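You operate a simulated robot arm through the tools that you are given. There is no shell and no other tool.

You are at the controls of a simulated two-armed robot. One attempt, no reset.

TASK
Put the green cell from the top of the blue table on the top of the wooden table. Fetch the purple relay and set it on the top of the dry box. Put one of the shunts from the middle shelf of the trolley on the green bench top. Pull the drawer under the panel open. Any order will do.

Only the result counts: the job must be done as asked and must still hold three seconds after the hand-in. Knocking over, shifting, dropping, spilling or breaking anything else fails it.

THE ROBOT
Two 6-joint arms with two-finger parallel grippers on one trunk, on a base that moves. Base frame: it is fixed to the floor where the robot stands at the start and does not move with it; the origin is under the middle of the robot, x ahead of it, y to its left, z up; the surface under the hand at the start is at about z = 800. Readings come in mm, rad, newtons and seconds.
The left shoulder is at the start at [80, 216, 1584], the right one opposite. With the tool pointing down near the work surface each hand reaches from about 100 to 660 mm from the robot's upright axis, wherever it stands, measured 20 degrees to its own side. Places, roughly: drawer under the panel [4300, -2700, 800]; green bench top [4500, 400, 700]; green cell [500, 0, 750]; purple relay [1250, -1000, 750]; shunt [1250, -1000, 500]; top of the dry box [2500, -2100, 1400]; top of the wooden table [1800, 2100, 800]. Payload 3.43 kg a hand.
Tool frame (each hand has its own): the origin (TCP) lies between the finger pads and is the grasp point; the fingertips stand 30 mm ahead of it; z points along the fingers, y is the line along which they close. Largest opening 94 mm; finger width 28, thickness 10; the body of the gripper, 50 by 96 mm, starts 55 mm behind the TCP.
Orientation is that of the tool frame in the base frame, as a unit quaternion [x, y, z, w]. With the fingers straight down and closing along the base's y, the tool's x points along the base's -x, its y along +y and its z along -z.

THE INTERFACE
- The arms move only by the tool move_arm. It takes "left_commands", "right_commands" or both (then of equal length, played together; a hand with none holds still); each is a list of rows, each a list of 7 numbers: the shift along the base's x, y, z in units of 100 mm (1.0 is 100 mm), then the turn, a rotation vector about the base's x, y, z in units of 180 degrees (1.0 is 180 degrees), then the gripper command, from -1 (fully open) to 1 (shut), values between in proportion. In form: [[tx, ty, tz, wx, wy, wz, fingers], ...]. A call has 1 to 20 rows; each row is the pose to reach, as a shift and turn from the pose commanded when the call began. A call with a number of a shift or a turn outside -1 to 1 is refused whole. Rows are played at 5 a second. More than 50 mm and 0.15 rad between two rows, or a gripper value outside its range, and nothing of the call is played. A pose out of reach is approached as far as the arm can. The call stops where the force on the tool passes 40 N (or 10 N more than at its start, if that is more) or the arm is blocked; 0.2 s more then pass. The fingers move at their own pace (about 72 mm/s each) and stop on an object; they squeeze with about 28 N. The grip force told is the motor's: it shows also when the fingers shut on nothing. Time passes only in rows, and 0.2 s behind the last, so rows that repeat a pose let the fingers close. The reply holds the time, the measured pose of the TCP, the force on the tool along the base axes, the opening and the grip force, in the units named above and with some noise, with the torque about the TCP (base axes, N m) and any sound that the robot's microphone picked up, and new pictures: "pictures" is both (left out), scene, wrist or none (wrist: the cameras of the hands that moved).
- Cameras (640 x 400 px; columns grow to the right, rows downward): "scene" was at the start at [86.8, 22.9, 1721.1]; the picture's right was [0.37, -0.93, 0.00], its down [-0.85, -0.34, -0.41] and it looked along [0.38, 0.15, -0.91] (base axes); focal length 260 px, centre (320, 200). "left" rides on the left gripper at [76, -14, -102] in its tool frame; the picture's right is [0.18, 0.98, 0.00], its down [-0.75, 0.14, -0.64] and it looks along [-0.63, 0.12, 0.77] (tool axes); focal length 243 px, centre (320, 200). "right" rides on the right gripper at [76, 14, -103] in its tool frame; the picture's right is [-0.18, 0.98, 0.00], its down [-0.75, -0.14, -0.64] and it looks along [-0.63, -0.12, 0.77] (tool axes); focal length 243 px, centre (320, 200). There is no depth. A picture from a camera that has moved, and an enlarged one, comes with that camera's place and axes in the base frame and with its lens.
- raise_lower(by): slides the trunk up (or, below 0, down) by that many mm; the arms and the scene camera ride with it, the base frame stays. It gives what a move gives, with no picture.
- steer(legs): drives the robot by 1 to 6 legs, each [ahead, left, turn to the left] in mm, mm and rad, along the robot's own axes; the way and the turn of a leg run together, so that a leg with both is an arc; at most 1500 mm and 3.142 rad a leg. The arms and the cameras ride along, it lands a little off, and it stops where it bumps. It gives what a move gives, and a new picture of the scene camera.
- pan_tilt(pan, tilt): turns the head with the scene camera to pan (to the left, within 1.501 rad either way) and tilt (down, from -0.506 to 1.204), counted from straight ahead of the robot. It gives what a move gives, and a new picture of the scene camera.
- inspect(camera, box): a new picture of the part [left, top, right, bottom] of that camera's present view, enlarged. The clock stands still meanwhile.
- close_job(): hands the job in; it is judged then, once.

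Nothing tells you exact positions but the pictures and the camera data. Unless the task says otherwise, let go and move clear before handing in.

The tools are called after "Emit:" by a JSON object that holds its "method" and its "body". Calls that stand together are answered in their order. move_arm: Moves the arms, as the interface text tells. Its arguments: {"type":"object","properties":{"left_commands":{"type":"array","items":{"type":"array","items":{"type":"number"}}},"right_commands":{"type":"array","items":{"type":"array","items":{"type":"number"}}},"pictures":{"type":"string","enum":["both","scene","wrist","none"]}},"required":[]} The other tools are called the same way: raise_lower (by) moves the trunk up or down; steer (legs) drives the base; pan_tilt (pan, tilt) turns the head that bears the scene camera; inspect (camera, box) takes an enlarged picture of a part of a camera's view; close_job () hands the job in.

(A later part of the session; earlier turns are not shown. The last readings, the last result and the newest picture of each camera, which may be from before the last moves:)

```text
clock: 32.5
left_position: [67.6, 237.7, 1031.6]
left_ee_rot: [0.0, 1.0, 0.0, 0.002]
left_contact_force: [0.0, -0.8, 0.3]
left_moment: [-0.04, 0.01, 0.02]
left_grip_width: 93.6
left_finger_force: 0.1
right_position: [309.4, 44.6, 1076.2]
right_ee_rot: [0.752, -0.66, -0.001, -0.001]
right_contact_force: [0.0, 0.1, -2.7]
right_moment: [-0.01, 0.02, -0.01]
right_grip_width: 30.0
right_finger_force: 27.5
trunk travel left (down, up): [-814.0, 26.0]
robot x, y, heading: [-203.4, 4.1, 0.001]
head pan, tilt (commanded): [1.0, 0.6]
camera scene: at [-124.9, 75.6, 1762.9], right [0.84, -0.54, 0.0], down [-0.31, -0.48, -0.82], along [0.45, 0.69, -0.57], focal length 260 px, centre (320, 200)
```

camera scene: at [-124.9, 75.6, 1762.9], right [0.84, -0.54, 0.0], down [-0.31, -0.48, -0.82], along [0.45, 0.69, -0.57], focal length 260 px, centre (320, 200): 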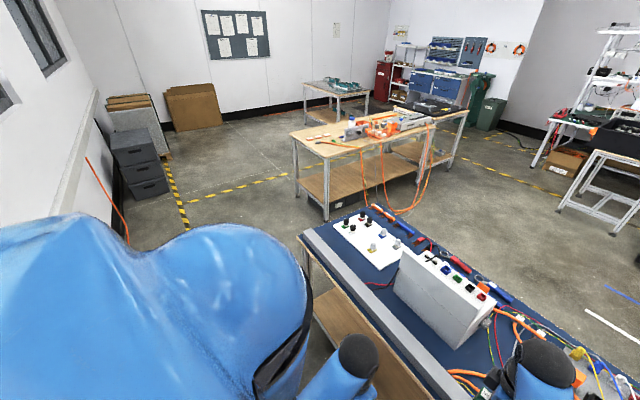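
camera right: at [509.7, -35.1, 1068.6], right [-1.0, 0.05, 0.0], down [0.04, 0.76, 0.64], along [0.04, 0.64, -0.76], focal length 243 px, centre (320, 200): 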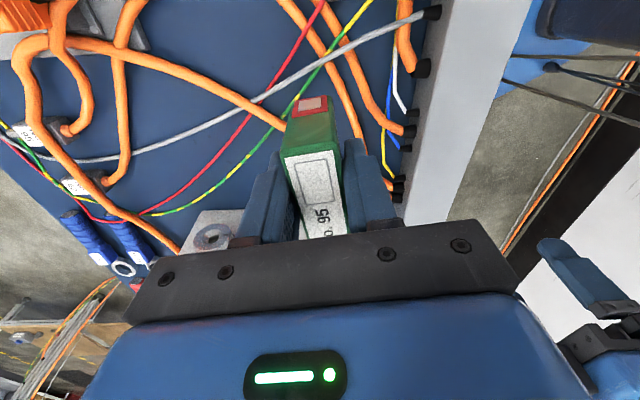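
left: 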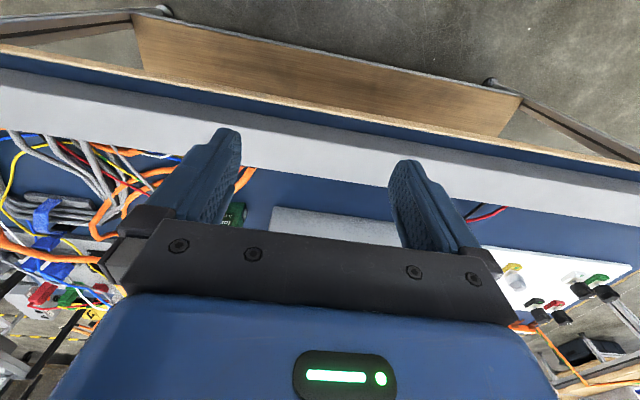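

The floor to the left is clear. Sliding left to y≈2150.

Emit:
{"method": "steer", "body": {"legs": [[0, 1400, 0], [0, 700, 0]]}}

Emit:
{"method": "pan_tilt", "body": {"pan": 0.0, "tilt": 0.5}}

```text
clock: 42.8
left_position: [134.7, 2282.9, 1032.7]
left_ee_rot: [0.021, 1.0, 0.001, 0.001]
left_contact_force: [-0.7, 0.0, -0.2]
left_moment: [-0.04, -0.01, 0.01]
left_grip_width: 93.8
left_finger_force: 0.1
right_position: [368.3, 2079.2, 1076.0]
right_ee_rot: [0.738, -0.675, -0.002, -0.001]
right_contact_force: [0.7, 0.0, -2.8]
right_moment: [0.04, 0.0, 0.0]
right_grip_width: 29.9
right_finger_force: 27.9
trunk travel left (down, up): [-814.0, 26.0]
robot x, y, heading: [-144.8, 2060.3, -0.043]
head pan, tilt (commanded): [1.0, 0.6]
camera scene: at [-64.6, 2127.8, 1763.0], right [0.82, -0.57, 0.0], down [-0.32, -0.46, -0.83], along [0.47, 0.68, -0.56], focal length 260 px, centre (320, 200)
```

scene: 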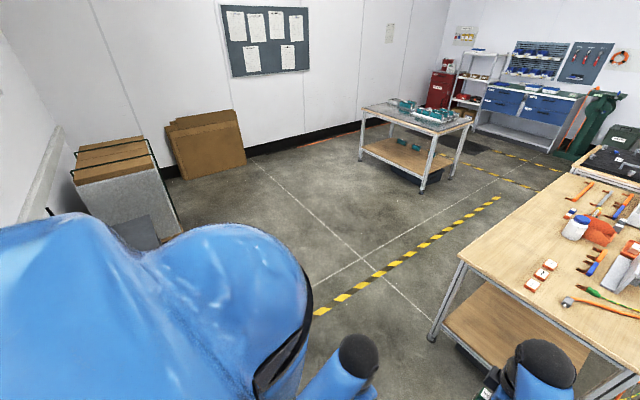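

```text
clock: 44.0
left_position: [134.3, 2285.2, 1032.8]
left_ee_rot: [0.022, 1.0, 0.0, 0.002]
left_contact_force: [0.7, 0.2, 0.6]
left_moment: [0.01, 0.02, -0.02]
left_grip_width: 94.0
left_finger_force: 0.1
right_position: [367.7, 2081.0, 1075.6]
right_ee_rot: [0.739, -0.674, -0.001, -0.001]
right_contact_force: [0.2, 0.5, -2.4]
right_moment: [-0.02, 0.01, -0.01]
right_grip_width: 30.3
right_finger_force: 28.0
trunk travel left (down, up): [-814.0, 26.0]
robot x, y, heading: [-145.1, 2059.3, -0.039]
head pan, tilt (commanded): [0.0, 0.499]
camera scene: at [-24.3, 2053.7, 1771.9], right [-0.04, -1.0, 0.0], down [-0.48, 0.02, -0.88], along [0.88, -0.04, -0.48], focal length 260 px, centre (320, 200)
```

scene: 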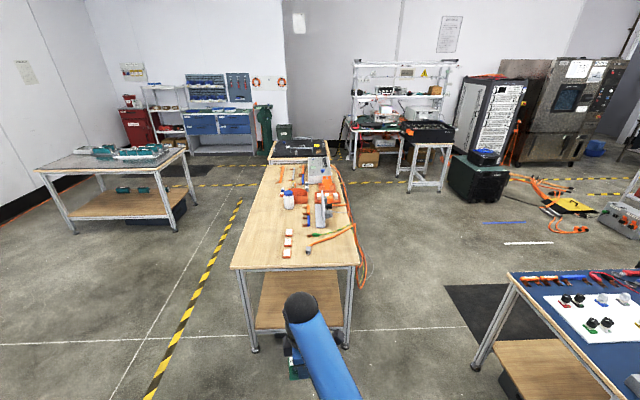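

The near end of the wooden table is at x≈1023, y 1797–2476, and its left part (y>2250) is empty. I drive up to it to place the cell at about (1150, 2350).

Emit:
{"method": "steer", "body": {"legs": [[0, 0, 0.04], [400, 250, 0]]}}

```text
clock: 47.2
left_position: [528.5, 2536.1, 1033.6]
left_ee_rot: [0.0, 1.0, 0.001, 0.002]
left_contact_force: [0.1, -0.8, 1.0]
left_moment: [0.02, 0.01, 0.04]
left_grip_width: 93.9
left_finger_force: 0.0
right_position: [771.6, 2341.8, 1076.9]
right_ee_rot: [0.752, -0.659, 0.0, -0.001]
right_contact_force: [-0.1, -1.0, -3.2]
right_moment: [0.01, -0.03, 0.03]
right_grip_width: 30.3
right_finger_force: 27.8
trunk travel left (down, up): [-814.0, 26.0]
robot x, y, heading: [260.3, 2296.3, -0.002]
head pan, tilt (commanded): [0.0, 0.499]
camera scene: at [379.4, 2298.5, 1772.2], right [0.0, -1.0, 0.0], down [-0.48, 0.0, -0.88], along [0.88, 0.0, -0.48], focal length 260 px, centre (320, 200)
```

scene: 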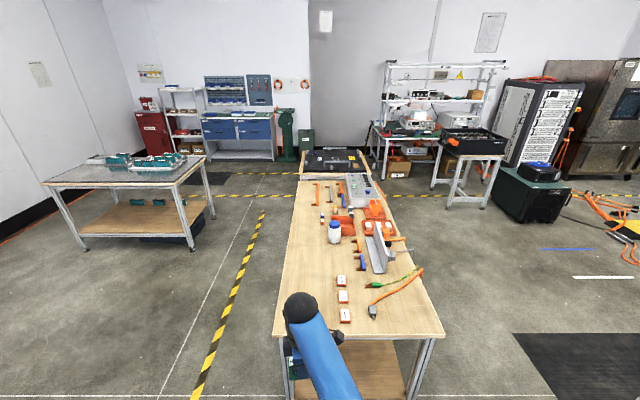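

The free corner is confirmed. Driving 365 mm ahead brings the cell over (1140, 2340).

Emit:
{"method": "steer", "body": {"legs": [[365, 0, 0]]}}

Emit:
{"method": "pan_tilt", "body": {"pan": 0.0, "tilt": 1.0}}

```text
clock: 49.6
left_position: [897.9, 2541.0, 1033.5]
left_ee_rot: [-0.003, 1.0, 0.0, 0.002]
left_contact_force: [-0.7, 0.5, -1.1]
left_moment: [-0.01, -0.02, 0.02]
left_grip_width: 93.9
left_finger_force: 0.1
right_position: [1140.9, 2348.8, 1076.8]
right_ee_rot: [0.755, -0.656, 0.001, -0.002]
right_contact_force: [-1.0, 0.4, -2.3]
right_moment: [0.0, 0.0, -0.04]
right_grip_width: 30.4
right_finger_force: 28.1
trunk travel left (down, up): [-814.0, 26.0]
robot x, y, heading: [628.6, 2300.7, 0.008]
head pan, tilt (commanded): [0.0, 0.499]
camera scene: at [748.6, 2302.4, 1772.3], right [0.01, -1.0, 0.0], down [-0.48, 0.0, -0.88], along [0.88, 0.01, -0.48], focal length 260 px, centre (320, 200)
```

scene: 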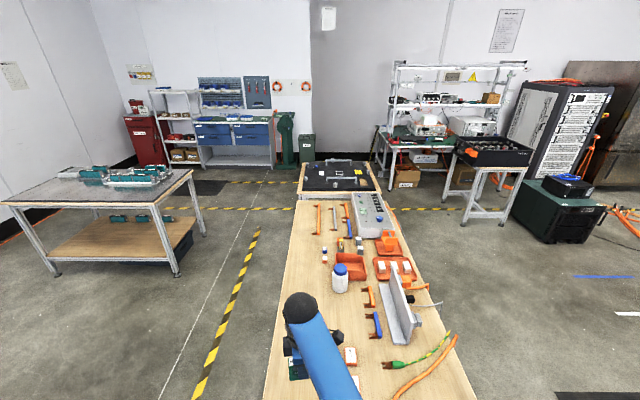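

```text
clock: 50.5
left_position: [900.4, 2541.1, 1032.9]
left_ee_rot: [-0.003, 1.0, 0.0, 0.001]
left_contact_force: [0.4, -0.4, 0.1]
left_moment: [0.01, 0.02, 0.0]
left_grip_width: 94.2
left_finger_force: 0.1
right_position: [1143.9, 2348.2, 1075.6]
right_ee_rot: [0.755, -0.656, -0.001, -0.001]
right_contact_force: [-0.2, -0.1, -2.8]
right_moment: [-0.01, 0.01, 0.02]
right_grip_width: 30.3
right_finger_force: 28.2
trunk travel left (down, up): [-814.0, 26.0]
robot x, y, heading: [631.5, 2303.1, 0.006]
head pan, tilt (commanded): [0.0, 1.0]
camera scene: at [732.6, 2302.2, 1730.8], right [0.01, -1.0, 0.0], down [-0.84, -0.01, -0.54], along [0.54, 0.0, -0.84], focal length 260 px, centre (320, 200)
```

scene: 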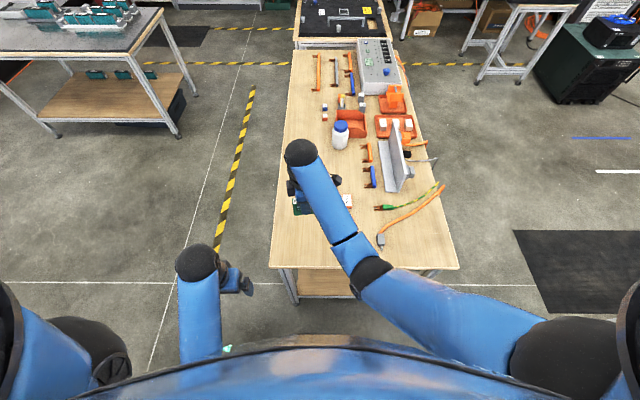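

The hand is above the free corner of the table. Lowering the trunk, then I'll check the wrist view.

Emit:
{"method": "raise_lower", "body": {"by": -110}}

Emit:
{"method": "move_arm", "body": {"right_commands": [[0.1, 0, -0.2, 0, 0, 0, 1], [0.2, 0, -0.4, 0, 0, 0, 1], [0.2, 0, -0.6, 0, 0, 0, 1], [0.2, 0, -0.8, 0, 0, 0, 1], [0.2, 0, -0.8, 0, 0, 0, 1]]}}

```text
clock: 52.0
left_position: [899.7, 2540.8, 922.6]
left_ee_rot: [-0.003, 1.0, -0.001, 0.001]
left_contact_force: [-0.5, 0.3, -0.4]
left_moment: [0.03, 0.01, 0.02]
left_grip_width: 94.0
left_finger_force: 0.0
right_position: [1142.3, 2347.7, 965.6]
right_ee_rot: [0.755, -0.656, 0.0, -0.001]
right_contact_force: [0.3, 0.4, -2.2]
right_moment: [-0.03, 0.03, 0.02]
right_grip_width: 30.1
right_finger_force: 28.3
trunk travel left (down, up): [-704.0, 136.0]
robot x, y, heading: [630.6, 2299.8, 0.008]
head pan, tilt (commanded): [0.0, 1.0]
```

```text
clock: 53.1
left_position: [899.6, 2539.5, 923.1]
left_ee_rot: [-0.003, 1.0, 0.0, 0.002]
left_contact_force: [-0.7, -0.3, 0.3]
left_moment: [0.01, -0.01, 0.0]
left_grip_width: 94.1
left_finger_force: 0.2
right_position: [1164.2, 2347.0, 885.4]
right_ee_rot: [0.755, -0.656, -0.001, 0.0]
right_contact_force: [-0.4, -0.5, -2.6]
right_moment: [0.0, 0.0, -0.01]
right_grip_width: 30.1
right_finger_force: 28.2
trunk travel left (down, up): [-704.0, 136.0]
robot x, y, heading: [627.4, 2302.7, 0.004]
head pan, tilt (commanded): [0.0, 1.0]
camera scene: at [731.5, 2302.2, 1620.8], right [0.01, -1.0, 0.0], down [-0.84, -0.01, -0.54], along [0.54, 0.0, -0.84], focal length 260 px, centre (320, 200)
camera right: at [1160.6, 2268.1, 987.9], right [-1.0, 0.05, 0.0], down [0.04, 0.76, 0.64], along [0.03, 0.64, -0.77], focal length 243 px, centre (320, 200)
```

scene: 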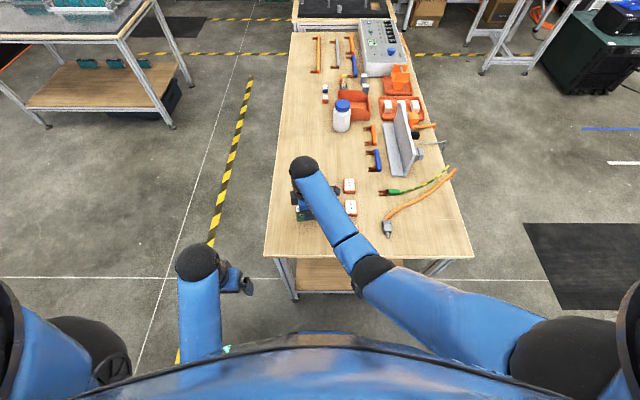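
right: 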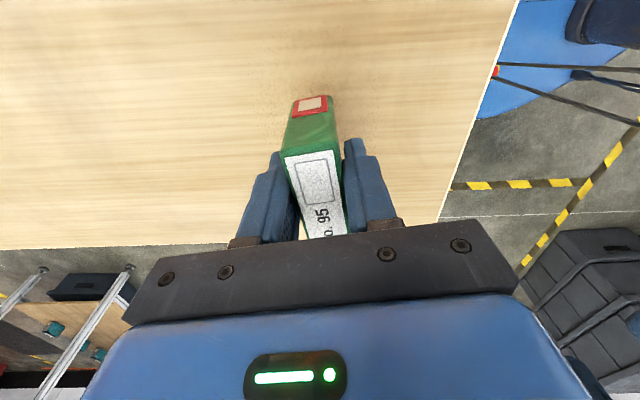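

The cell is over empty wood, well inside the edges. Lowering gently until I feel contact.

Emit:
{"method": "move_arm", "body": {"right_commands": [[0, 0, -0.12, 0, 0, 0, 1], [0, 0, -0.22, 0, 0, 0, 1], [0, 0, -0.25, 0, 0, 0, 1], [0, 0, -0.27, 0, 0, 0, 1], [0, 0, -0.27, 0, 0, 0, 1]], "pictures": "wrist"}}

```text
clock: 54.4
left_position: [899.0, 2541.3, 922.2]
left_ee_rot: [-0.004, 1.0, 0.0, 0.002]
left_contact_force: [-0.2, -0.5, -0.1]
left_moment: [0.03, 0.02, -0.05]
left_grip_width: 94.0
left_finger_force: 0.0
right_position: [1163.8, 2347.6, 857.8]
right_ee_rot: [0.754, -0.656, 0.0, 0.0]
right_contact_force: [0.2, 0.4, -2.8]
right_moment: [-0.01, 0.04, 0.01]
right_grip_width: 30.1
right_finger_force: 27.8
trunk travel left (down, up): [-704.0, 136.0]
robot x, y, heading: [630.1, 2302.1, 0.009]
head pan, tilt (commanded): [0.0, 1.0]
camera right: at [1161.1, 2268.6, 960.0], right [-1.0, 0.05, 0.0], down [0.04, 0.76, 0.64], along [0.03, 0.64, -0.77], focal length 243 px, centre (320, 200)
```

right: 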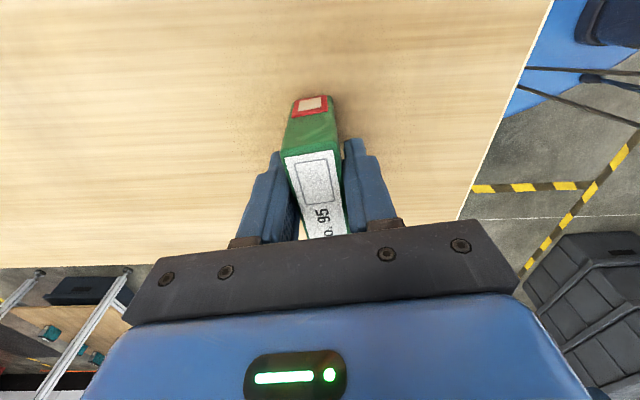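

Still hanging free (force is just the weight). Continuing in small steps.

Emit:
{"method": "move_arm", "body": {"right_commands": [[0, 0, -0.02, 0, 0, 0, 1], [0, 0, -0.04, 0, 0, 0, 1], [0, 0, -0.04, 0, 0, 0, 1]], "pictures": "none"}}

```text
clock: 55.1
left_position: [900.3, 2540.9, 922.5]
left_ee_rot: [-0.003, 1.0, 0.0, 0.002]
left_contact_force: [-0.7, -0.2, -0.2]
left_moment: [-0.04, -0.03, 0.0]
left_grip_width: 94.1
left_finger_force: 0.1
right_position: [1162.5, 2348.6, 855.7]
right_ee_rot: [0.754, -0.657, -0.001, -0.002]
right_contact_force: [1.2, -0.3, 1.3]
right_moment: [0.07, 0.04, -0.02]
right_grip_width: 30.3
right_finger_force: 27.8
trunk travel left (down, up): [-704.0, 136.0]
robot x, y, heading: [627.0, 2299.6, 0.009]
head pan, tilt (commanded): [0.0, 1.0]
```

Contact felt (z force now positive). I release the cell, then lift straight up.

Emit:
{"method": "move_arm", "body": {"right_commands": [[0, 0, -0.01, 0, 0, 0, 1], [0, 0, -0.01, 0, 0, 0, 0.2], [0, 0, -0.01, 0, 0, 0, -0.2], [0, 0, -0.01, 0, 0, 0, -0.4], [0, 0, -0.01, 0, 0, 0, -0.4]], "pictures": "wrist"}}

Emit:
{"method": "move_arm", "body": {"right_commands": [[0, 0, 0.2, 0, 0, 0, -0.4], [0, 0, 0.4, 0, 0, 0, -0.4], [0, 0, 0.7, 0, 0, 0, -0.4], [0, 0, 1, 0, 0, 0, -0.4]], "pictures": "both"}}

```text
clock: 56.4
left_position: [899.9, 2540.7, 923.3]
left_ee_rot: [-0.004, 1.0, 0.0, 0.001]
left_contact_force: [0.3, 0.2, 0.6]
left_moment: [0.01, 0.0, -0.02]
left_grip_width: 94.3
left_finger_force: 0.0
right_position: [1162.0, 2348.3, 852.9]
right_ee_rot: [0.755, -0.656, -0.001, 0.0]
right_contact_force: [0.5, -0.4, 0.0]
right_moment: [0.0, -0.03, 0.0]
right_grip_width: 65.5
right_finger_force: 0.0
trunk travel left (down, up): [-704.0, 136.0]
robot x, y, heading: [630.6, 2299.4, 0.005]
head pan, tilt (commanded): [0.0, 1.0]
camera right: at [1160.4, 2268.7, 955.7], right [-1.0, 0.05, 0.0], down [0.04, 0.76, 0.64], along [0.03, 0.64, -0.77], focal length 243 px, centre (320, 200)
```

right: 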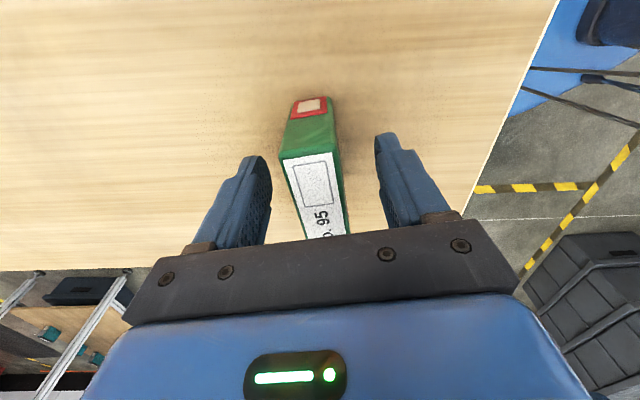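

```text
clock: 57.4
left_position: [899.7, 2542.0, 923.8]
left_ee_rot: [-0.003, 1.0, 0.0, 0.002]
left_contact_force: [0.4, -0.1, -0.2]
left_moment: [0.03, -0.01, 0.02]
left_grip_width: 94.0
left_finger_force: 0.1
right_position: [1163.0, 2349.7, 956.9]
right_ee_rot: [0.755, -0.656, -0.001, -0.001]
right_contact_force: [0.2, 0.1, 0.3]
right_moment: [0.04, -0.01, 0.03]
right_grip_width: 66.0
right_finger_force: 0.1
trunk travel left (down, up): [-704.0, 136.0]
robot x, y, heading: [627.6, 2301.8, 0.005]
head pan, tilt (commanded): [0.0, 1.0]
camera scene: at [730.8, 2302.3, 1620.9], right [0.01, -1.0, 0.0], down [-0.84, -0.01, -0.54], along [0.54, 0.0, -0.84], focal length 260 px, centre (320, 200)
camera right: at [1160.3, 2270.2, 1057.9], right [-1.0, 0.05, 0.0], down [0.04, 0.77, 0.64], along [0.03, 0.64, -0.77], focal length 243 px, centre (320, 200)
```

scene: 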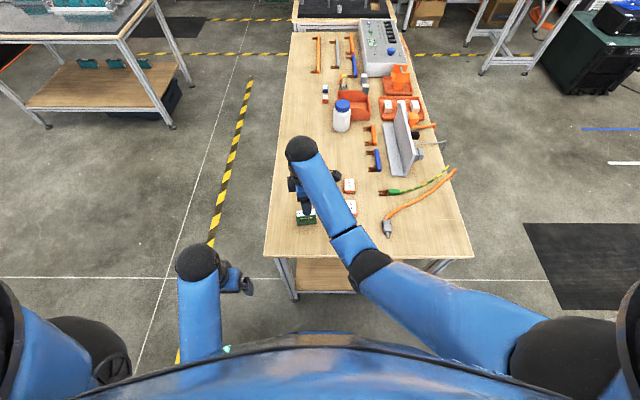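
right: 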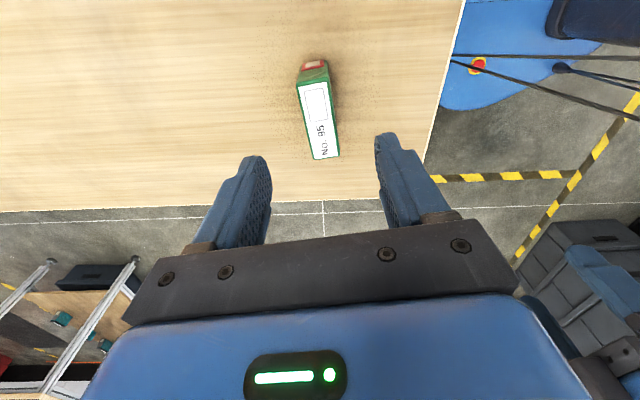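

The cell stands upright on the wooden table. Next I raise the trunk, back off and slide right toward the trolley.

Emit:
{"method": "raise_lower", "body": {"by": 110}}

Emit:
{"method": "steer", "body": {"legs": [[-830, 0, 0]]}}

```text
clock: 58.8
left_position: [899.7, 2541.0, 1032.5]
left_ee_rot: [-0.003, 1.0, 0.001, 0.002]
left_contact_force: [-0.7, 0.0, 0.6]
left_moment: [0.0, 0.02, -0.04]
left_grip_width: 94.2
left_finger_force: 0.1
right_position: [1162.5, 2348.4, 1065.2]
right_ee_rot: [0.755, -0.656, -0.001, -0.001]
right_contact_force: [0.6, 0.2, -0.1]
right_moment: [0.01, -0.01, 0.02]
right_grip_width: 66.0
right_finger_force: 0.2
trunk travel left (down, up): [-814.0, 26.0]
robot x, y, heading: [626.8, 2304.6, 0.0]
head pan, tilt (commanded): [0.0, 1.0]
```

```text
clock: 63.2
left_position: [72.3, 2537.5, 1032.5]
left_ee_rot: [0.007, 1.0, 0.001, 0.001]
left_contact_force: [-0.5, 0.1, 0.7]
left_moment: [0.01, -0.02, 0.02]
left_grip_width: 94.1
left_finger_force: 0.0
right_position: [331.5, 2339.2, 1064.7]
right_ee_rot: [0.748, -0.664, 0.0, 0.0]
right_contact_force: [0.2, -0.5, -0.3]
right_moment: [0.02, 0.02, 0.02]
right_grip_width: 65.7
right_finger_force: 0.1
trunk travel left (down, up): [-814.0, 26.0]
robot x, y, heading: [-202.2, 2305.1, -0.015]
head pan, tilt (commanded): [0.0, 1.0]
camera scene: at [-101.4, 2302.6, 1730.7], right [-0.01, -1.0, 0.0], down [-0.84, 0.01, -0.54], along [0.54, -0.01, -0.84], focal length 260 px, centre (320, 200)
```

scene: 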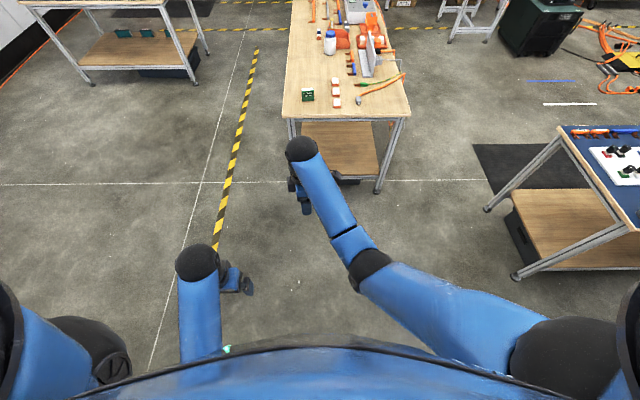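

The cell is visible standing on the wooden table. Now I slide right in stages, checking drift.

Emit:
{"method": "steer", "body": {"legs": [[0, -1400, 0.015]]}}

Emit:
{"method": "steer", "body": {"legs": [[0, -1400, 0]]}}

```text
clock: 70.3
left_position: [70.9, 1126.6, 1032.7]
left_ee_rot: [-0.015, 1.0, -0.001, 0.002]
left_contact_force: [0.2, -0.1, -0.3]
left_moment: [0.0, 0.03, 0.01]
left_grip_width: 94.1
left_finger_force: 0.0
right_position: [337.6, 940.3, 1064.3]
right_ee_rot: [0.761, -0.649, -0.001, -0.001]
right_contact_force: [-0.1, 0.4, -0.8]
right_moment: [-0.02, 0.05, 0.03]
right_grip_width: 65.9
right_finger_force: 0.0
trunk travel left (down, up): [-814.0, 26.0]
robot x, y, heading: [-197.4, 883.0, 0.025]
head pan, tilt (commanded): [0.0, 1.0]
camera scene: at [-93.4, 885.7, 1730.9], right [0.03, -1.0, 0.0], down [-0.84, -0.02, -0.54], along [0.54, 0.01, -0.84], focal length 260 px, centre (320, 200)
```

scene: 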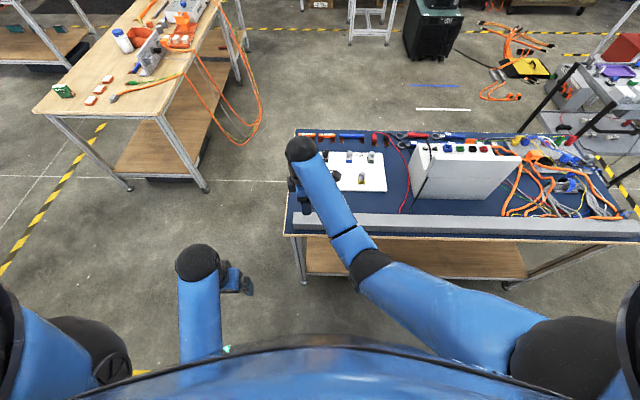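

```text
clock: 77.1
left_position: [112.0, -233.1, 1032.9]
left_ee_rot: [-0.018, 1.0, 0.001, 0.002]
left_contact_force: [-0.3, 0.1, 0.7]
left_moment: [-0.02, -0.02, -0.01]
left_grip_width: 93.9
left_finger_force: 0.2
right_position: [381.0, -417.0, 1065.3]
right_ee_rot: [0.764, -0.645, -0.001, -0.001]
right_contact_force: [-0.8, -0.4, 0.2]
right_moment: [0.0, -0.04, -0.04]
right_grip_width: 65.9
right_finger_force: 0.0
trunk travel left (down, up): [-814.0, 26.0]
robot x, y, heading: [-149.6, -479.6, 0.03]
head pan, tilt (commanded): [0.0, 1.0]
camera scene: at [-49.7, -475.9, 1730.9], right [0.04, -1.0, 0.0], down [-0.84, -0.03, -0.54], along [0.54, 0.02, -0.84], focal length 260 px, centre (320, 200)
```

scene: 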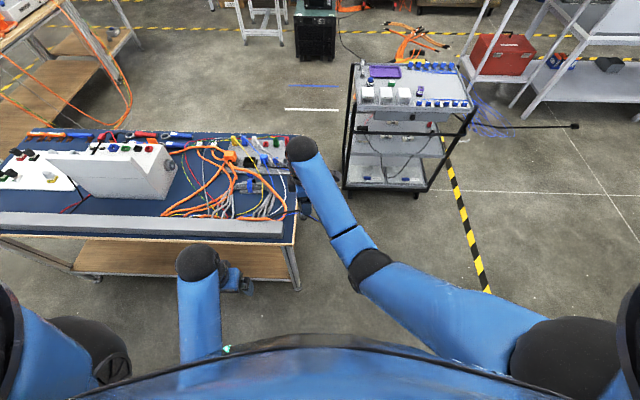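

The trolley is ahead to the right. I slide right until I face it, then study it.

Emit:
{"method": "steer", "body": {"legs": [[0, -500, -0.03]]}}

Emit:
{"method": "pan_tilt", "body": {"pan": 0.0, "tilt": 0.75}}

Emit:
{"method": "inspect", "body": {"camera": "scene", "box": [220, 80, 460, 230]}}

```text
clock: 80.0
left_position: [130.5, -727.8, 1031.9]
left_ee_rot: [-0.003, 1.0, 0.0, 0.002]
left_contact_force: [-0.1, 0.4, -0.4]
left_moment: [0.01, -0.01, -0.01]
left_grip_width: 93.9
left_finger_force: 0.0
right_position: [393.1, -919.7, 1065.2]
right_ee_rot: [0.754, -0.657, -0.001, 0.0]
right_contact_force: [0.8, -0.1, -0.6]
right_moment: [0.02, 0.02, -0.02]
right_grip_width: 66.0
right_finger_force: 0.1
trunk travel left (down, up): [-814.0, 26.0]
robot x, y, heading: [-141.1, -973.0, 0.007]
head pan, tilt (commanded): [0.0, 1.0]
camera scene: at [-39.3, -964.7, 1730.9], right [0.01, -1.0, 0.0], down [-0.84, -0.01, -0.54], along [0.54, 0.0, -0.84], focal length 260 px, centre (320, 200)
```

scene: 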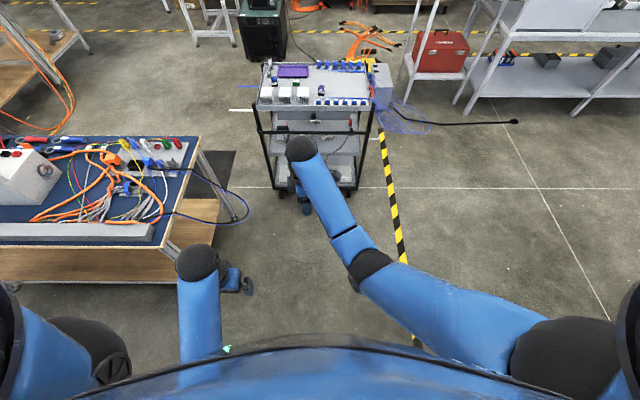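

```text
clock: 80.8
left_position: [129.3, -729.8, 1032.8]
left_ee_rot: [-0.003, 1.0, 0.0, 0.001]
left_contact_force: [-0.3, -0.1, -0.2]
left_moment: [-0.01, 0.02, 0.02]
left_grip_width: 94.0
left_finger_force: 0.0
right_position: [393.6, -921.8, 1064.8]
right_ee_rot: [0.754, -0.656, 0.0, -0.001]
right_contact_force: [-0.2, 0.0, 0.0]
right_moment: [0.01, 0.04, 0.03]
right_grip_width: 65.9
right_finger_force: 0.0
trunk travel left (down, up): [-814.0, 26.0]
robot x, y, heading: [-142.8, -968.0, 0.005]
head pan, tilt (commanded): [0.0, 0.75]
camera scene: at [-26.3, -967.3, 1750.0], right [0.01, -1.0, 0.0], down [-0.68, 0.0, -0.73], along [0.73, 0.0, -0.68], focal length 260 px, centre (320, 200)
```

scene: 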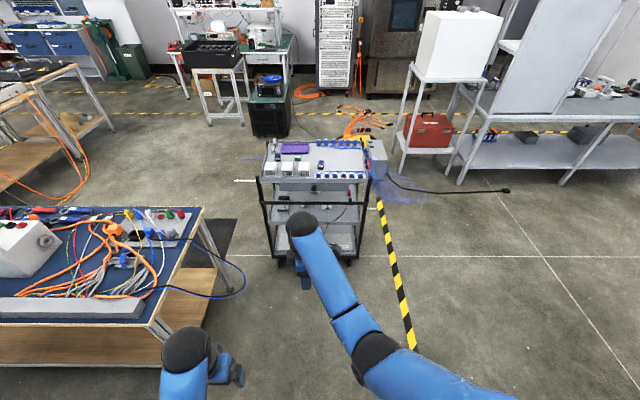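

```text
2.67 times, centred on (340, 155) of scene
camera zoom: at [-26.3, -967.3, 1750.0], right [0.01, -1.0, 0.0], down [-0.68, 0.0, -0.73], along [0.73, 0.0, -0.68], focal length 694 px, centre (267, 320)
```

zoom: 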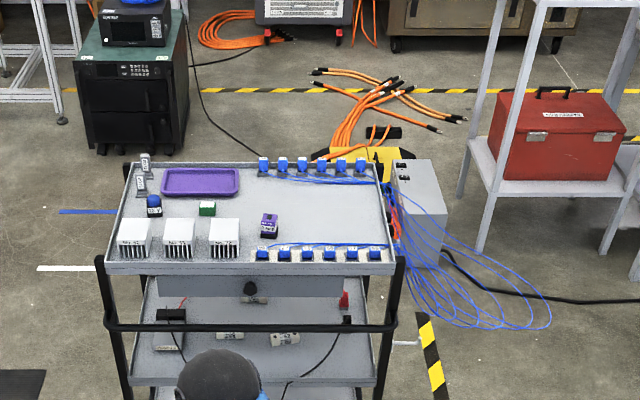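

The purple relay is the small labelled cube near the front of the trolley's top tray, about (1355, -970). I drive closer and look at it and at the middle shelf.

Emit:
{"method": "steer", "body": {"legs": [[640, 0, 0]]}}

Emit:
{"method": "inspect", "body": {"camera": "scene", "box": [200, 150, 440, 300]}}

```text
clock: 84.3
left_position: [765.9, -720.8, 1033.9]
left_ee_rot: [-0.008, 1.0, 0.001, 0.002]
left_contact_force: [0.4, 0.5, -0.1]
left_moment: [0.0, 0.03, -0.01]
left_grip_width: 93.9
left_finger_force: 0.0
right_position: [1029.5, -909.1, 1066.5]
right_ee_rot: [0.758, -0.653, 0.0, -0.002]
right_contact_force: [-0.3, 0.0, 0.1]
right_moment: [0.01, -0.01, -0.02]
right_grip_width: 65.7
right_finger_force: 0.0
trunk travel left (down, up): [-814.0, 26.0]
robot x, y, heading: [498.0, -964.4, 0.019]
head pan, tilt (commanded): [0.0, 0.75]
camera scene: at [610.5, -959.6, 1750.2], right [0.02, -1.0, 0.0], down [-0.68, -0.01, -0.73], along [0.73, 0.01, -0.68], focal length 260 px, centre (320, 200)
```

scene: 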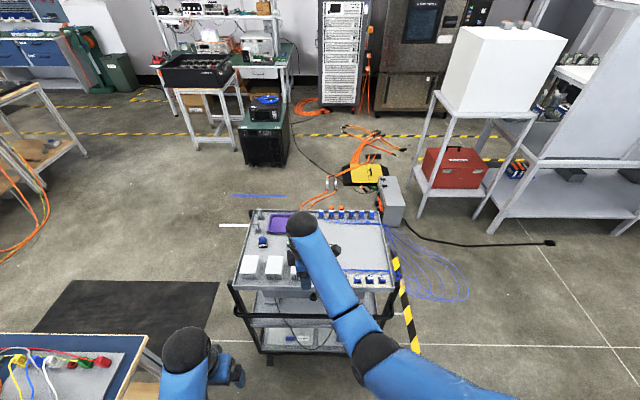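

```text
2.67 times, centred on (320, 225) of scene
camera zoom: at [610.5, -959.6, 1750.2], right [0.02, -1.0, 0.0], down [-0.68, -0.01, -0.73], along [0.73, 0.01, -0.68], focal length 694 px, centre (320, 133)
```

zoom: 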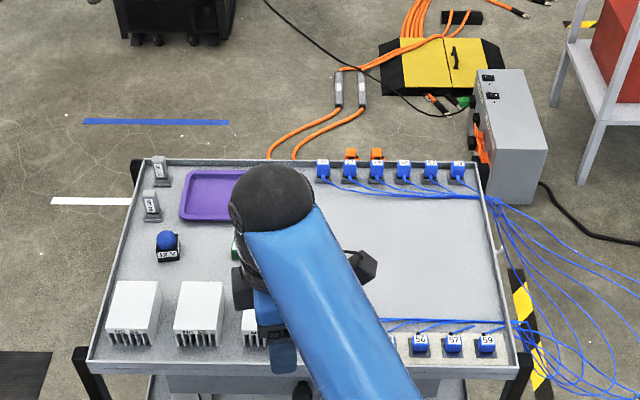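

My right arm hides the relay. I turn the right hand back to its default orientation and shift it right to look with its wrist camera.

Emit:
{"method": "move_arm", "body": {"right_commands": [[0, -0.08, 0, 0, 0, -0.045, -1], [0, -0.16, 0, 0, 0, -0.09, -1], [0, -0.24, 0, 0, 0, -0.135, -1], [0, -0.32, 0, 0, 0, -0.18, -1], [0, -0.4, 0, 0, 0, -0.225, -1], [0, -0.48, 0, 0, 0, -0.27, -1], [0, -0.56, 0, 0, 0, -0.315, -1], [0, -0.64, 0, 0, 0, -0.36, -1], [0, -0.72, 0, 0, 0, -0.405, -1], [0, -0.8, 0, 0, 0, -0.45, -1], [0, -0.88, 0, 0, 0, -0.495, -1], [0, -0.95, 0, 0, 0, -0.54, -1], [0, -1, 0, 0, 0, -0.548, -1]]}}

```text
clock: 87.1
left_position: [766.3, -720.9, 1032.1]
left_ee_rot: [-0.008, 1.0, 0.0, 0.002]
left_contact_force: [-0.2, -0.1, 0.7]
left_moment: [0.01, -0.01, 0.0]
left_grip_width: 94.0
left_finger_force: 0.0
right_position: [1033.6, -1009.3, 1061.9]
right_ee_rot: [0.002, 1.0, 0.0, 0.002]
right_contact_force: [-0.4, -0.4, -0.6]
right_moment: [0.02, 0.01, 0.02]
right_grip_width: 94.0
right_finger_force: 0.0
right hand out of reach, approached as far as the arm can: row 12, 13
trunk travel left (down, up): [-814.0, 26.0]
robot x, y, heading: [494.3, -965.3, 0.014]
head pan, tilt (commanded): [0.0, 0.75]
camera scene: at [613.0, -959.8, 1750.0], right [0.02, -1.0, 0.0], down [-0.68, -0.01, -0.73], along [0.73, 0.01, -0.68], focal length 260 px, centre (320, 200)
camera right: at [957.8, -995.5, 1164.2], right [0.19, 0.98, 0.0], down [0.75, -0.15, 0.64], along [0.63, -0.12, -0.76], focal length 243 px, centre (320, 200)
```

scene: 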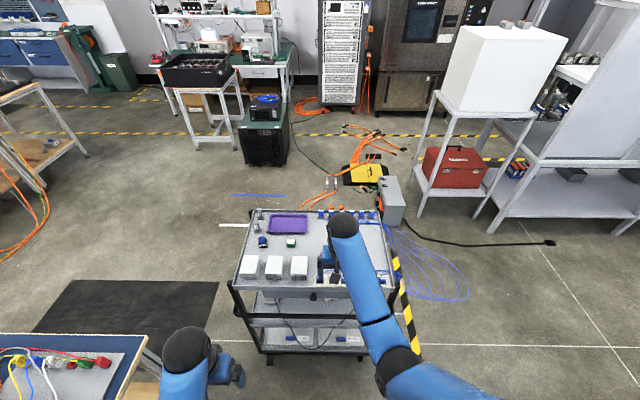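
right: 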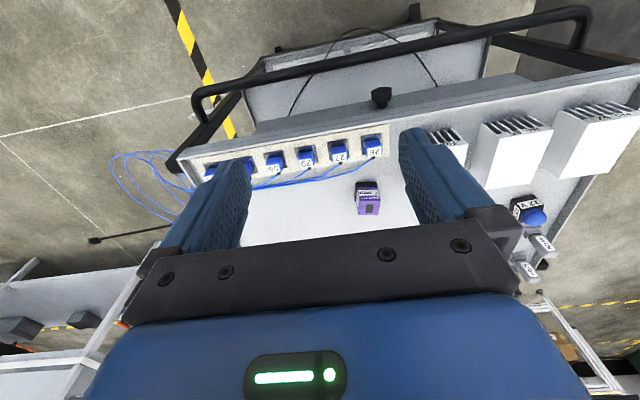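

Emit:
{"method": "inspect", "body": {"camera": "right", "box": [320, 150, 420, 225]}}

Emit:
{"method": "inspect", "body": {"camera": "right", "box": [180, 0, 560, 240]}}

Emit:
{"method": "inspect", "body": {"camera": "scene", "box": [210, 190, 410, 370]}}

```text
5.33 times, centred on (370, 188) of right
camera zoom: at [957.8, -995.5, 1164.2], right [0.19, 0.98, 0.0], down [0.75, -0.15, 0.64], along [0.63, -0.12, -0.76], focal length 1294 px, centre (53, 267)
```

zoom: 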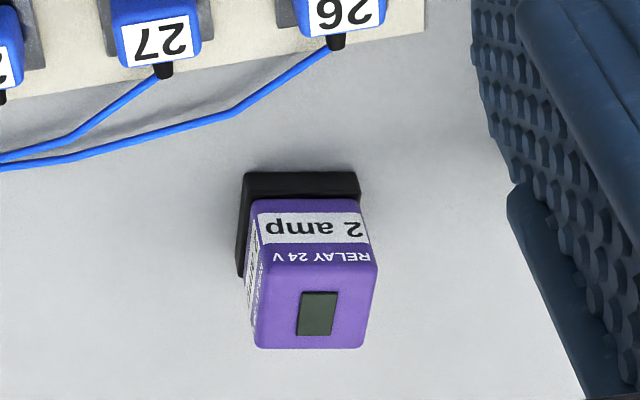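

```text
1.67 times, centred on (370, 120) of right
camera zoom: at [957.8, -995.5, 1164.2], right [0.19, 0.98, 0.0], down [0.75, -0.15, 0.64], along [0.63, -0.12, -0.76], focal length 404 px, centre (237, 333)
```

zoom: 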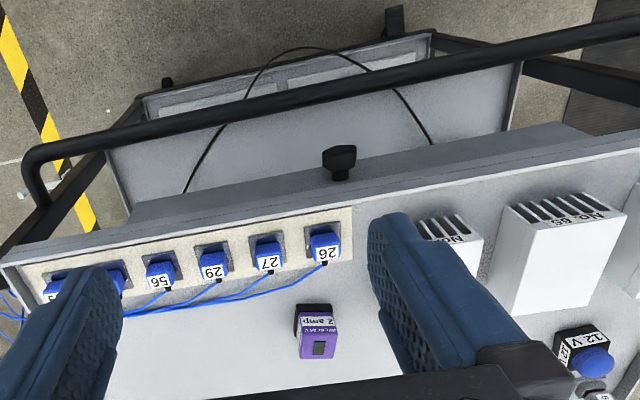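

```text
2.22 times, centred on (310, 280) of scene
camera zoom: at [613.0, -959.8, 1750.0], right [0.02, -1.0, 0.0], down [-0.68, -0.01, -0.73], along [0.73, 0.01, -0.68], focal length 578 px, centre (342, 22)
```

zoom: 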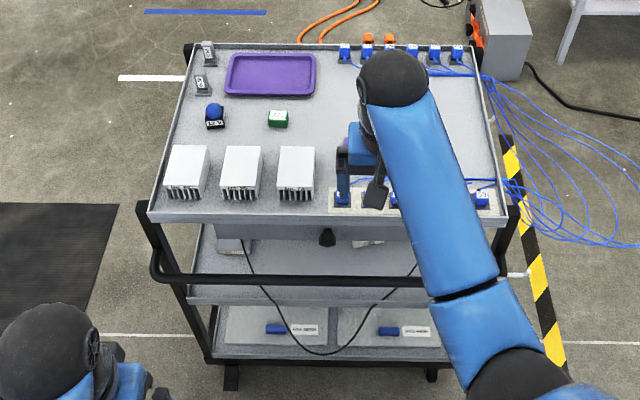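

The trolley's top tray is higher than the rough figure (about z≈840, front edge x≈1112), and the relay is at about (1204, -969), turned about 11°. I drive 150 mm closer so the right hand can reach it.

Emit:
{"method": "steer", "body": {"legs": [[150, 0, -0.014]]}}

Emit:
{"method": "inspect", "body": {"camera": "right", "box": [200, 0, 520, 200]}}

```text
clock: 88.5
left_position: [918.6, -723.5, 1033.8]
left_ee_rot: [0.0, 1.0, 0.0, 0.004]
left_contact_force: [0.5, 0.5, 0.2]
left_moment: [-0.01, 0.0, -0.04]
left_grip_width: 94.0
left_finger_force: 0.0
right_position: [1182.6, -1015.6, 1064.1]
right_ee_rot: [0.01, 1.0, 0.0, 0.003]
right_contact_force: [-0.1, -0.1, 0.5]
right_moment: [0.02, -0.02, 0.01]
right_grip_width: 94.3
right_finger_force: 0.0
trunk travel left (down, up): [-814.0, 26.0]
robot x, y, heading: [649.9, -959.8, 0.004]
head pan, tilt (commanded): [0.0, 0.75]
camera scene: at [759.7, -960.0, 1750.5], right [0.0, -1.0, 0.0], down [-0.68, 0.0, -0.73], along [0.73, 0.0, -0.68], focal length 260 px, centre (320, 200)
```

scene: 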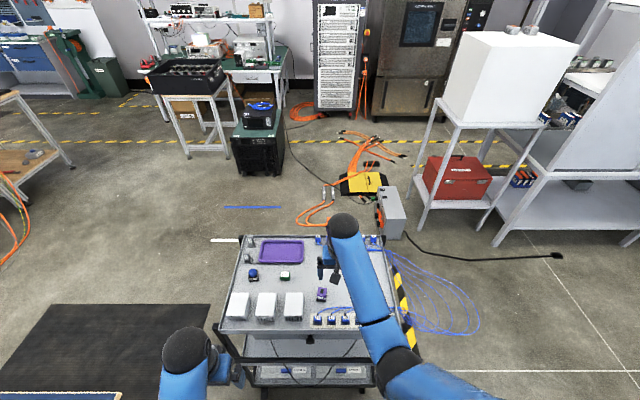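

```text
2.00 times, centred on (360, 100) of right
camera zoom: at [1105.6, -1001.2, 1165.6], right [0.2, 0.98, 0.0], down [0.75, -0.15, 0.65], along [0.63, -0.13, -0.76], focal length 485 px, centre (240, 400)
```

zoom: 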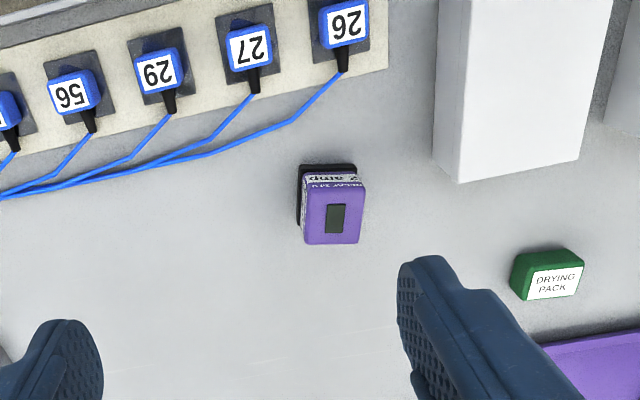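

The relay's top is at about (1208, -970, 897), 31 mm square, tray floor near z≈855. I lower the trunk 100 mm and align the right hand above it.

Emit:
{"method": "raise_lower", "body": {"by": -90}}

Emit:
{"method": "move_arm", "body": {"right_commands": [[0.12, 0.23, 0, 0, 0, -0.028, -1], [0.25, 0.45, 0, 0, 0, -0.055, -1], [0.25, 0.45, 0, 0, 0, -0.055, -1]]}}

```text
clock: 89.8
left_position: [922.3, -723.2, 943.2]
left_ee_rot: [0.0, 1.0, 0.0, 0.002]
left_contact_force: [0.3, -0.3, -0.1]
left_moment: [0.0, 0.0, 0.0]
left_grip_width: 94.1
left_finger_force: 0.0
right_position: [1183.7, -1015.8, 973.0]
right_ee_rot: [0.01, 1.0, 0.0, 0.003]
right_contact_force: [-0.6, -0.1, -0.6]
right_moment: [-0.03, 0.02, -0.03]
right_grip_width: 94.0
right_finger_force: 0.0
trunk travel left (down, up): [-724.0, 116.0]
robot x, y, heading: [652.2, -966.4, 0.002]
head pan, tilt (commanded): [0.0, 0.75]
```

```text
clock: 90.6
left_position: [921.4, -723.1, 943.6]
left_ee_rot: [0.0, 1.0, 0.001, 0.002]
left_contact_force: [0.2, 0.2, 0.2]
left_moment: [-0.01, -0.03, 0.0]
left_grip_width: 93.9
left_finger_force: 0.1
right_position: [1209.8, -972.0, 969.8]
right_ee_rot: [0.095, 0.995, 0.0, 0.001]
right_contact_force: [0.8, -0.5, 0.8]
right_moment: [0.0, 0.01, -0.01]
right_grip_width: 94.2
right_finger_force: 0.0
trunk travel left (down, up): [-724.0, 116.0]
robot x, y, heading: [653.4, -962.5, 0.001]
head pan, tilt (commanded): [0.0, 0.75]
camera scene: at [764.3, -960.8, 1660.1], right [0.0, -1.0, 0.0], down [-0.68, 0.0, -0.73], along [0.73, 0.0, -0.68], focal length 260 px, centre (320, 200)
camera right: at [1138.7, -944.1, 1073.4], right [0.37, 0.93, 0.0], down [0.71, -0.28, 0.64], along [0.6, -0.24, -0.76], focal length 243 px, centre (320, 200)
```

scene: 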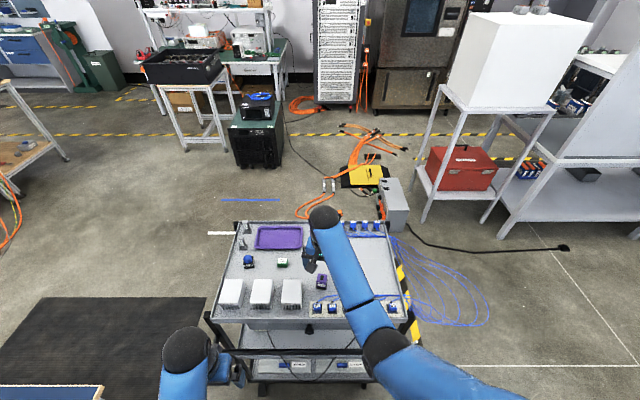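
right: 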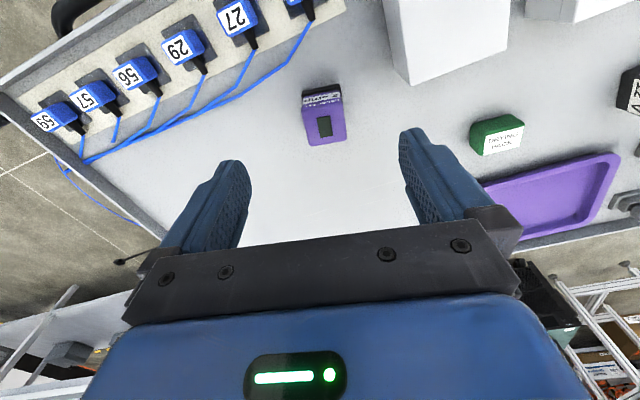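

Emit:
{"method": "inspect", "body": {"camera": "right", "box": [270, 60, 390, 160]}}

```text
4.00 times, centred on (330, 110) of right
camera zoom: at [1138.7, -944.1, 1073.4], right [0.37, 0.93, 0.0], down [0.71, -0.28, 0.64], along [0.6, -0.24, -0.76], focal length 970 px, centre (280, 560)
```

zoom: 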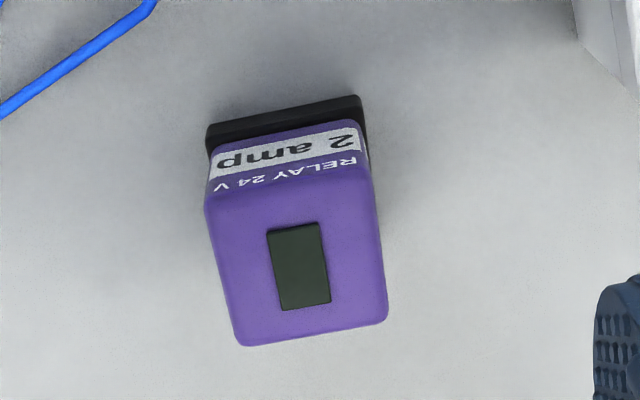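

Hand is centred within 3 mm. Descending toward the relay, stopping first just above to check.

Emit:
{"method": "move_arm", "body": {"right_commands": [[0, 0.03, -0.2, 0, 0, -0.008, -1], [0, 0.03, -0.4, 0, 0, -0.008, -1], [0, 0.03, -0.6, 0, 0, -0.008, -1], [0, 0.03, -0.6, 0, 0, -0.008, -1]], "pictures": "both"}}

```text
clock: 91.6
left_position: [921.7, -723.0, 943.3]
left_ee_rot: [0.0, 1.0, 0.0, 0.002]
left_contact_force: [0.3, 0.0, 0.0]
left_moment: [0.0, 0.0, -0.02]
left_grip_width: 94.1
left_finger_force: 0.1
right_position: [1211.1, -968.2, 911.0]
right_ee_rot: [0.107, 0.994, 0.0, 0.002]
right_contact_force: [-0.2, 0.4, -0.4]
right_moment: [-0.03, 0.0, 0.0]
right_grip_width: 94.0
right_finger_force: 0.0
trunk travel left (down, up): [-724.0, 116.0]
robot x, y, heading: [647.9, -958.9, 0.004]
head pan, tilt (commanded): [0.0, 0.75]
camera scene: at [764.9, -959.8, 1660.0], right [0.0, -1.0, 0.0], down [-0.68, 0.0, -0.73], along [0.73, 0.0, -0.68], focal length 260 px, centre (320, 200)
camera right: at [1140.1, -938.5, 1012.7], right [0.39, 0.92, 0.0], down [0.7, -0.3, 0.64], along [0.59, -0.25, -0.76], focal length 243 px, centre (320, 200)
```

scene: 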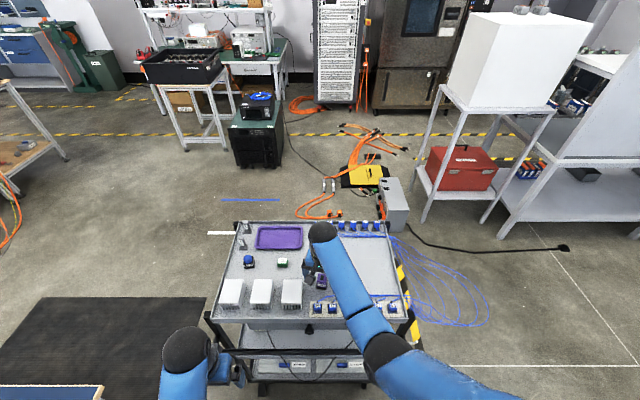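
right: 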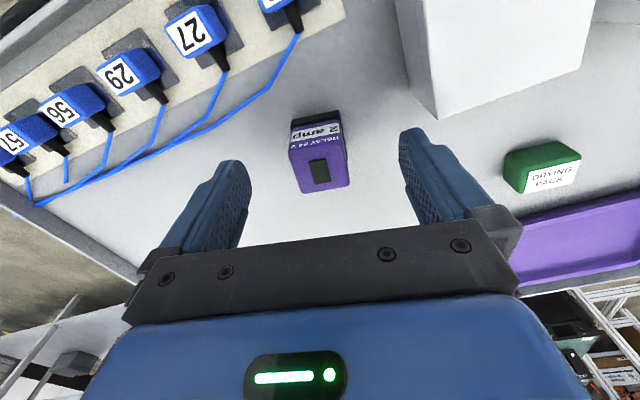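

Still centred. I narrow the opening to about 60 mm to keep away from the white heat sink, descend to z≈893 and close.

Emit:
{"method": "move_arm", "body": {"right_commands": [[-0.01, 0.01, 0, 0, 0, 0, -0.3], [-0.01, 0.01, 0, 0, 0, 0, -0.3], [-0.01, 0.01, -0.1, 0, 0, 0, -0.3], [-0.01, 0.01, -0.18, 0, 0, 0, -0.3], [-0.01, 0.01, -0.18, 0, 0, 0, -0.3]], "pictures": "wrist"}}

```text
clock: 92.8
left_position: [922.4, -722.3, 941.8]
left_ee_rot: [0.0, 1.0, 0.0, 0.001]
left_contact_force: [0.4, 0.4, 0.9]
left_moment: [-0.04, -0.01, 0.02]
left_grip_width: 93.9
left_finger_force: 0.1
right_position: [1208.2, -966.8, 892.9]
right_ee_rot: [0.108, 0.994, 0.0, 0.002]
right_contact_force: [-0.2, 0.8, 0.0]
right_moment: [-0.02, 0.02, -0.02]
right_grip_width: 61.0
right_finger_force: 0.1
trunk travel left (down, up): [-724.0, 116.0]
robot x, y, heading: [653.0, -961.5, -0.001]
head pan, tilt (commanded): [0.0, 0.75]
camera right: at [1137.4, -937.5, 995.3], right [0.39, 0.92, 0.0], down [0.7, -0.3, 0.64], along [0.59, -0.25, -0.76], focal length 243 px, centre (320, 200)
```

right: 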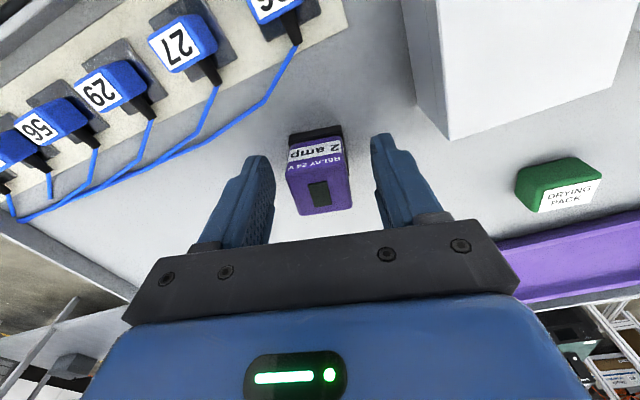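

The relay sits between the fingers. Closing.

Emit:
{"method": "move_arm", "body": {"right_commands": [[0, 0, 0, 0, 0, 0, 0.2], [0, 0, 0, 0, 0, 0, 0.6], [0, 0, 0, 0, 0, 0, 1], [0, 0, 0, 0, 0, 0, 1], [0, 0, 0, 0, 0, 0, 1]], "pictures": "wrist"}}

Emit:
{"method": "move_arm", "body": {"right_commands": [[0, 0, 0.1, 0, 0, 0, 1], [0, 0, 0.3, 0, 0, 0, 1], [0, 0, 0.5, 0, 0, 0, 1], [0, 0, 0.75, 0, 0, 0, 1], [0, 0, 0.75, 0, 0, 0, 1]], "pictures": "both"}}

```text
clock: 94.0
left_position: [922.2, -723.1, 942.0]
left_ee_rot: [0.0, 1.0, 0.0, 0.002]
left_contact_force: [0.0, 0.1, 0.6]
left_moment: [-0.01, 0.01, 0.0]
left_grip_width: 94.1
left_finger_force: 0.1
right_position: [1207.7, -966.4, 895.2]
right_ee_rot: [0.108, 0.994, 0.0, 0.001]
right_contact_force: [-0.1, 0.2, 0.9]
right_moment: [-0.02, 0.03, -0.04]
right_grip_width: 35.3
right_finger_force: 27.3
trunk travel left (down, up): [-724.0, 116.0]
robot x, y, heading: [651.9, -961.4, 0.0]
head pan, tilt (commanded): [0.0, 0.75]
camera right: at [1137.5, -937.6, 995.5], right [0.39, 0.92, 0.0], down [0.7, -0.3, 0.64], along [0.59, -0.25, -0.76], focal length 243 px, centre (320, 200)
```

right: 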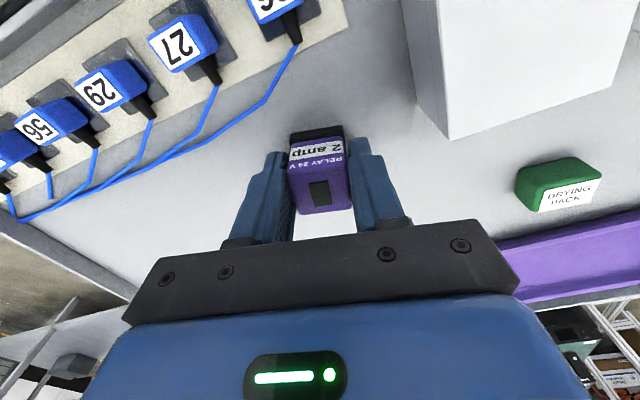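

```text
clock: 95.2
left_position: [921.9, -723.5, 942.9]
left_ee_rot: [0.0, 1.0, -0.001, 0.002]
left_contact_force: [0.0, -1.2, 0.4]
left_moment: [0.0, 0.0, 0.02]
left_grip_width: 93.9
left_finger_force: 0.1
right_position: [1206.5, -968.6, 970.0]
right_ee_rot: [0.108, 0.994, -0.001, 0.001]
right_contact_force: [0.3, 0.1, -0.3]
right_moment: [-0.02, 0.0, 0.02]
right_grip_width: 35.7
right_finger_force: 28.0
trunk travel left (down, up): [-724.0, 116.0]
robot x, y, heading: [648.7, -959.7, 0.006]
head pan, tilt (commanded): [0.0, 0.75]
camera scene: at [764.9, -960.1, 1660.0], right [0.0, -1.0, 0.0], down [-0.68, 0.0, -0.73], along [0.73, 0.0, -0.68], focal length 260 px, centre (320, 200)
camera right: at [1135.4, -938.1, 1071.9], right [0.39, 0.92, 0.0], down [0.7, -0.3, 0.64], along [0.59, -0.25, -0.76], focal length 243 px, centre (320, 200)
```

scene: 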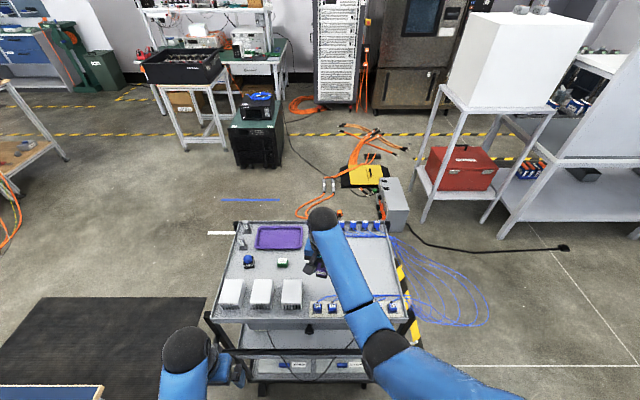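
right: 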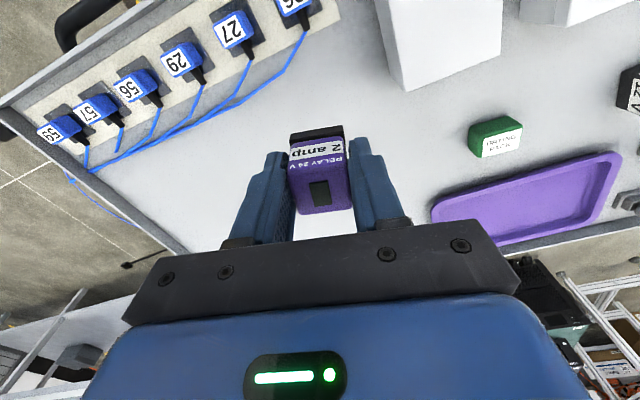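

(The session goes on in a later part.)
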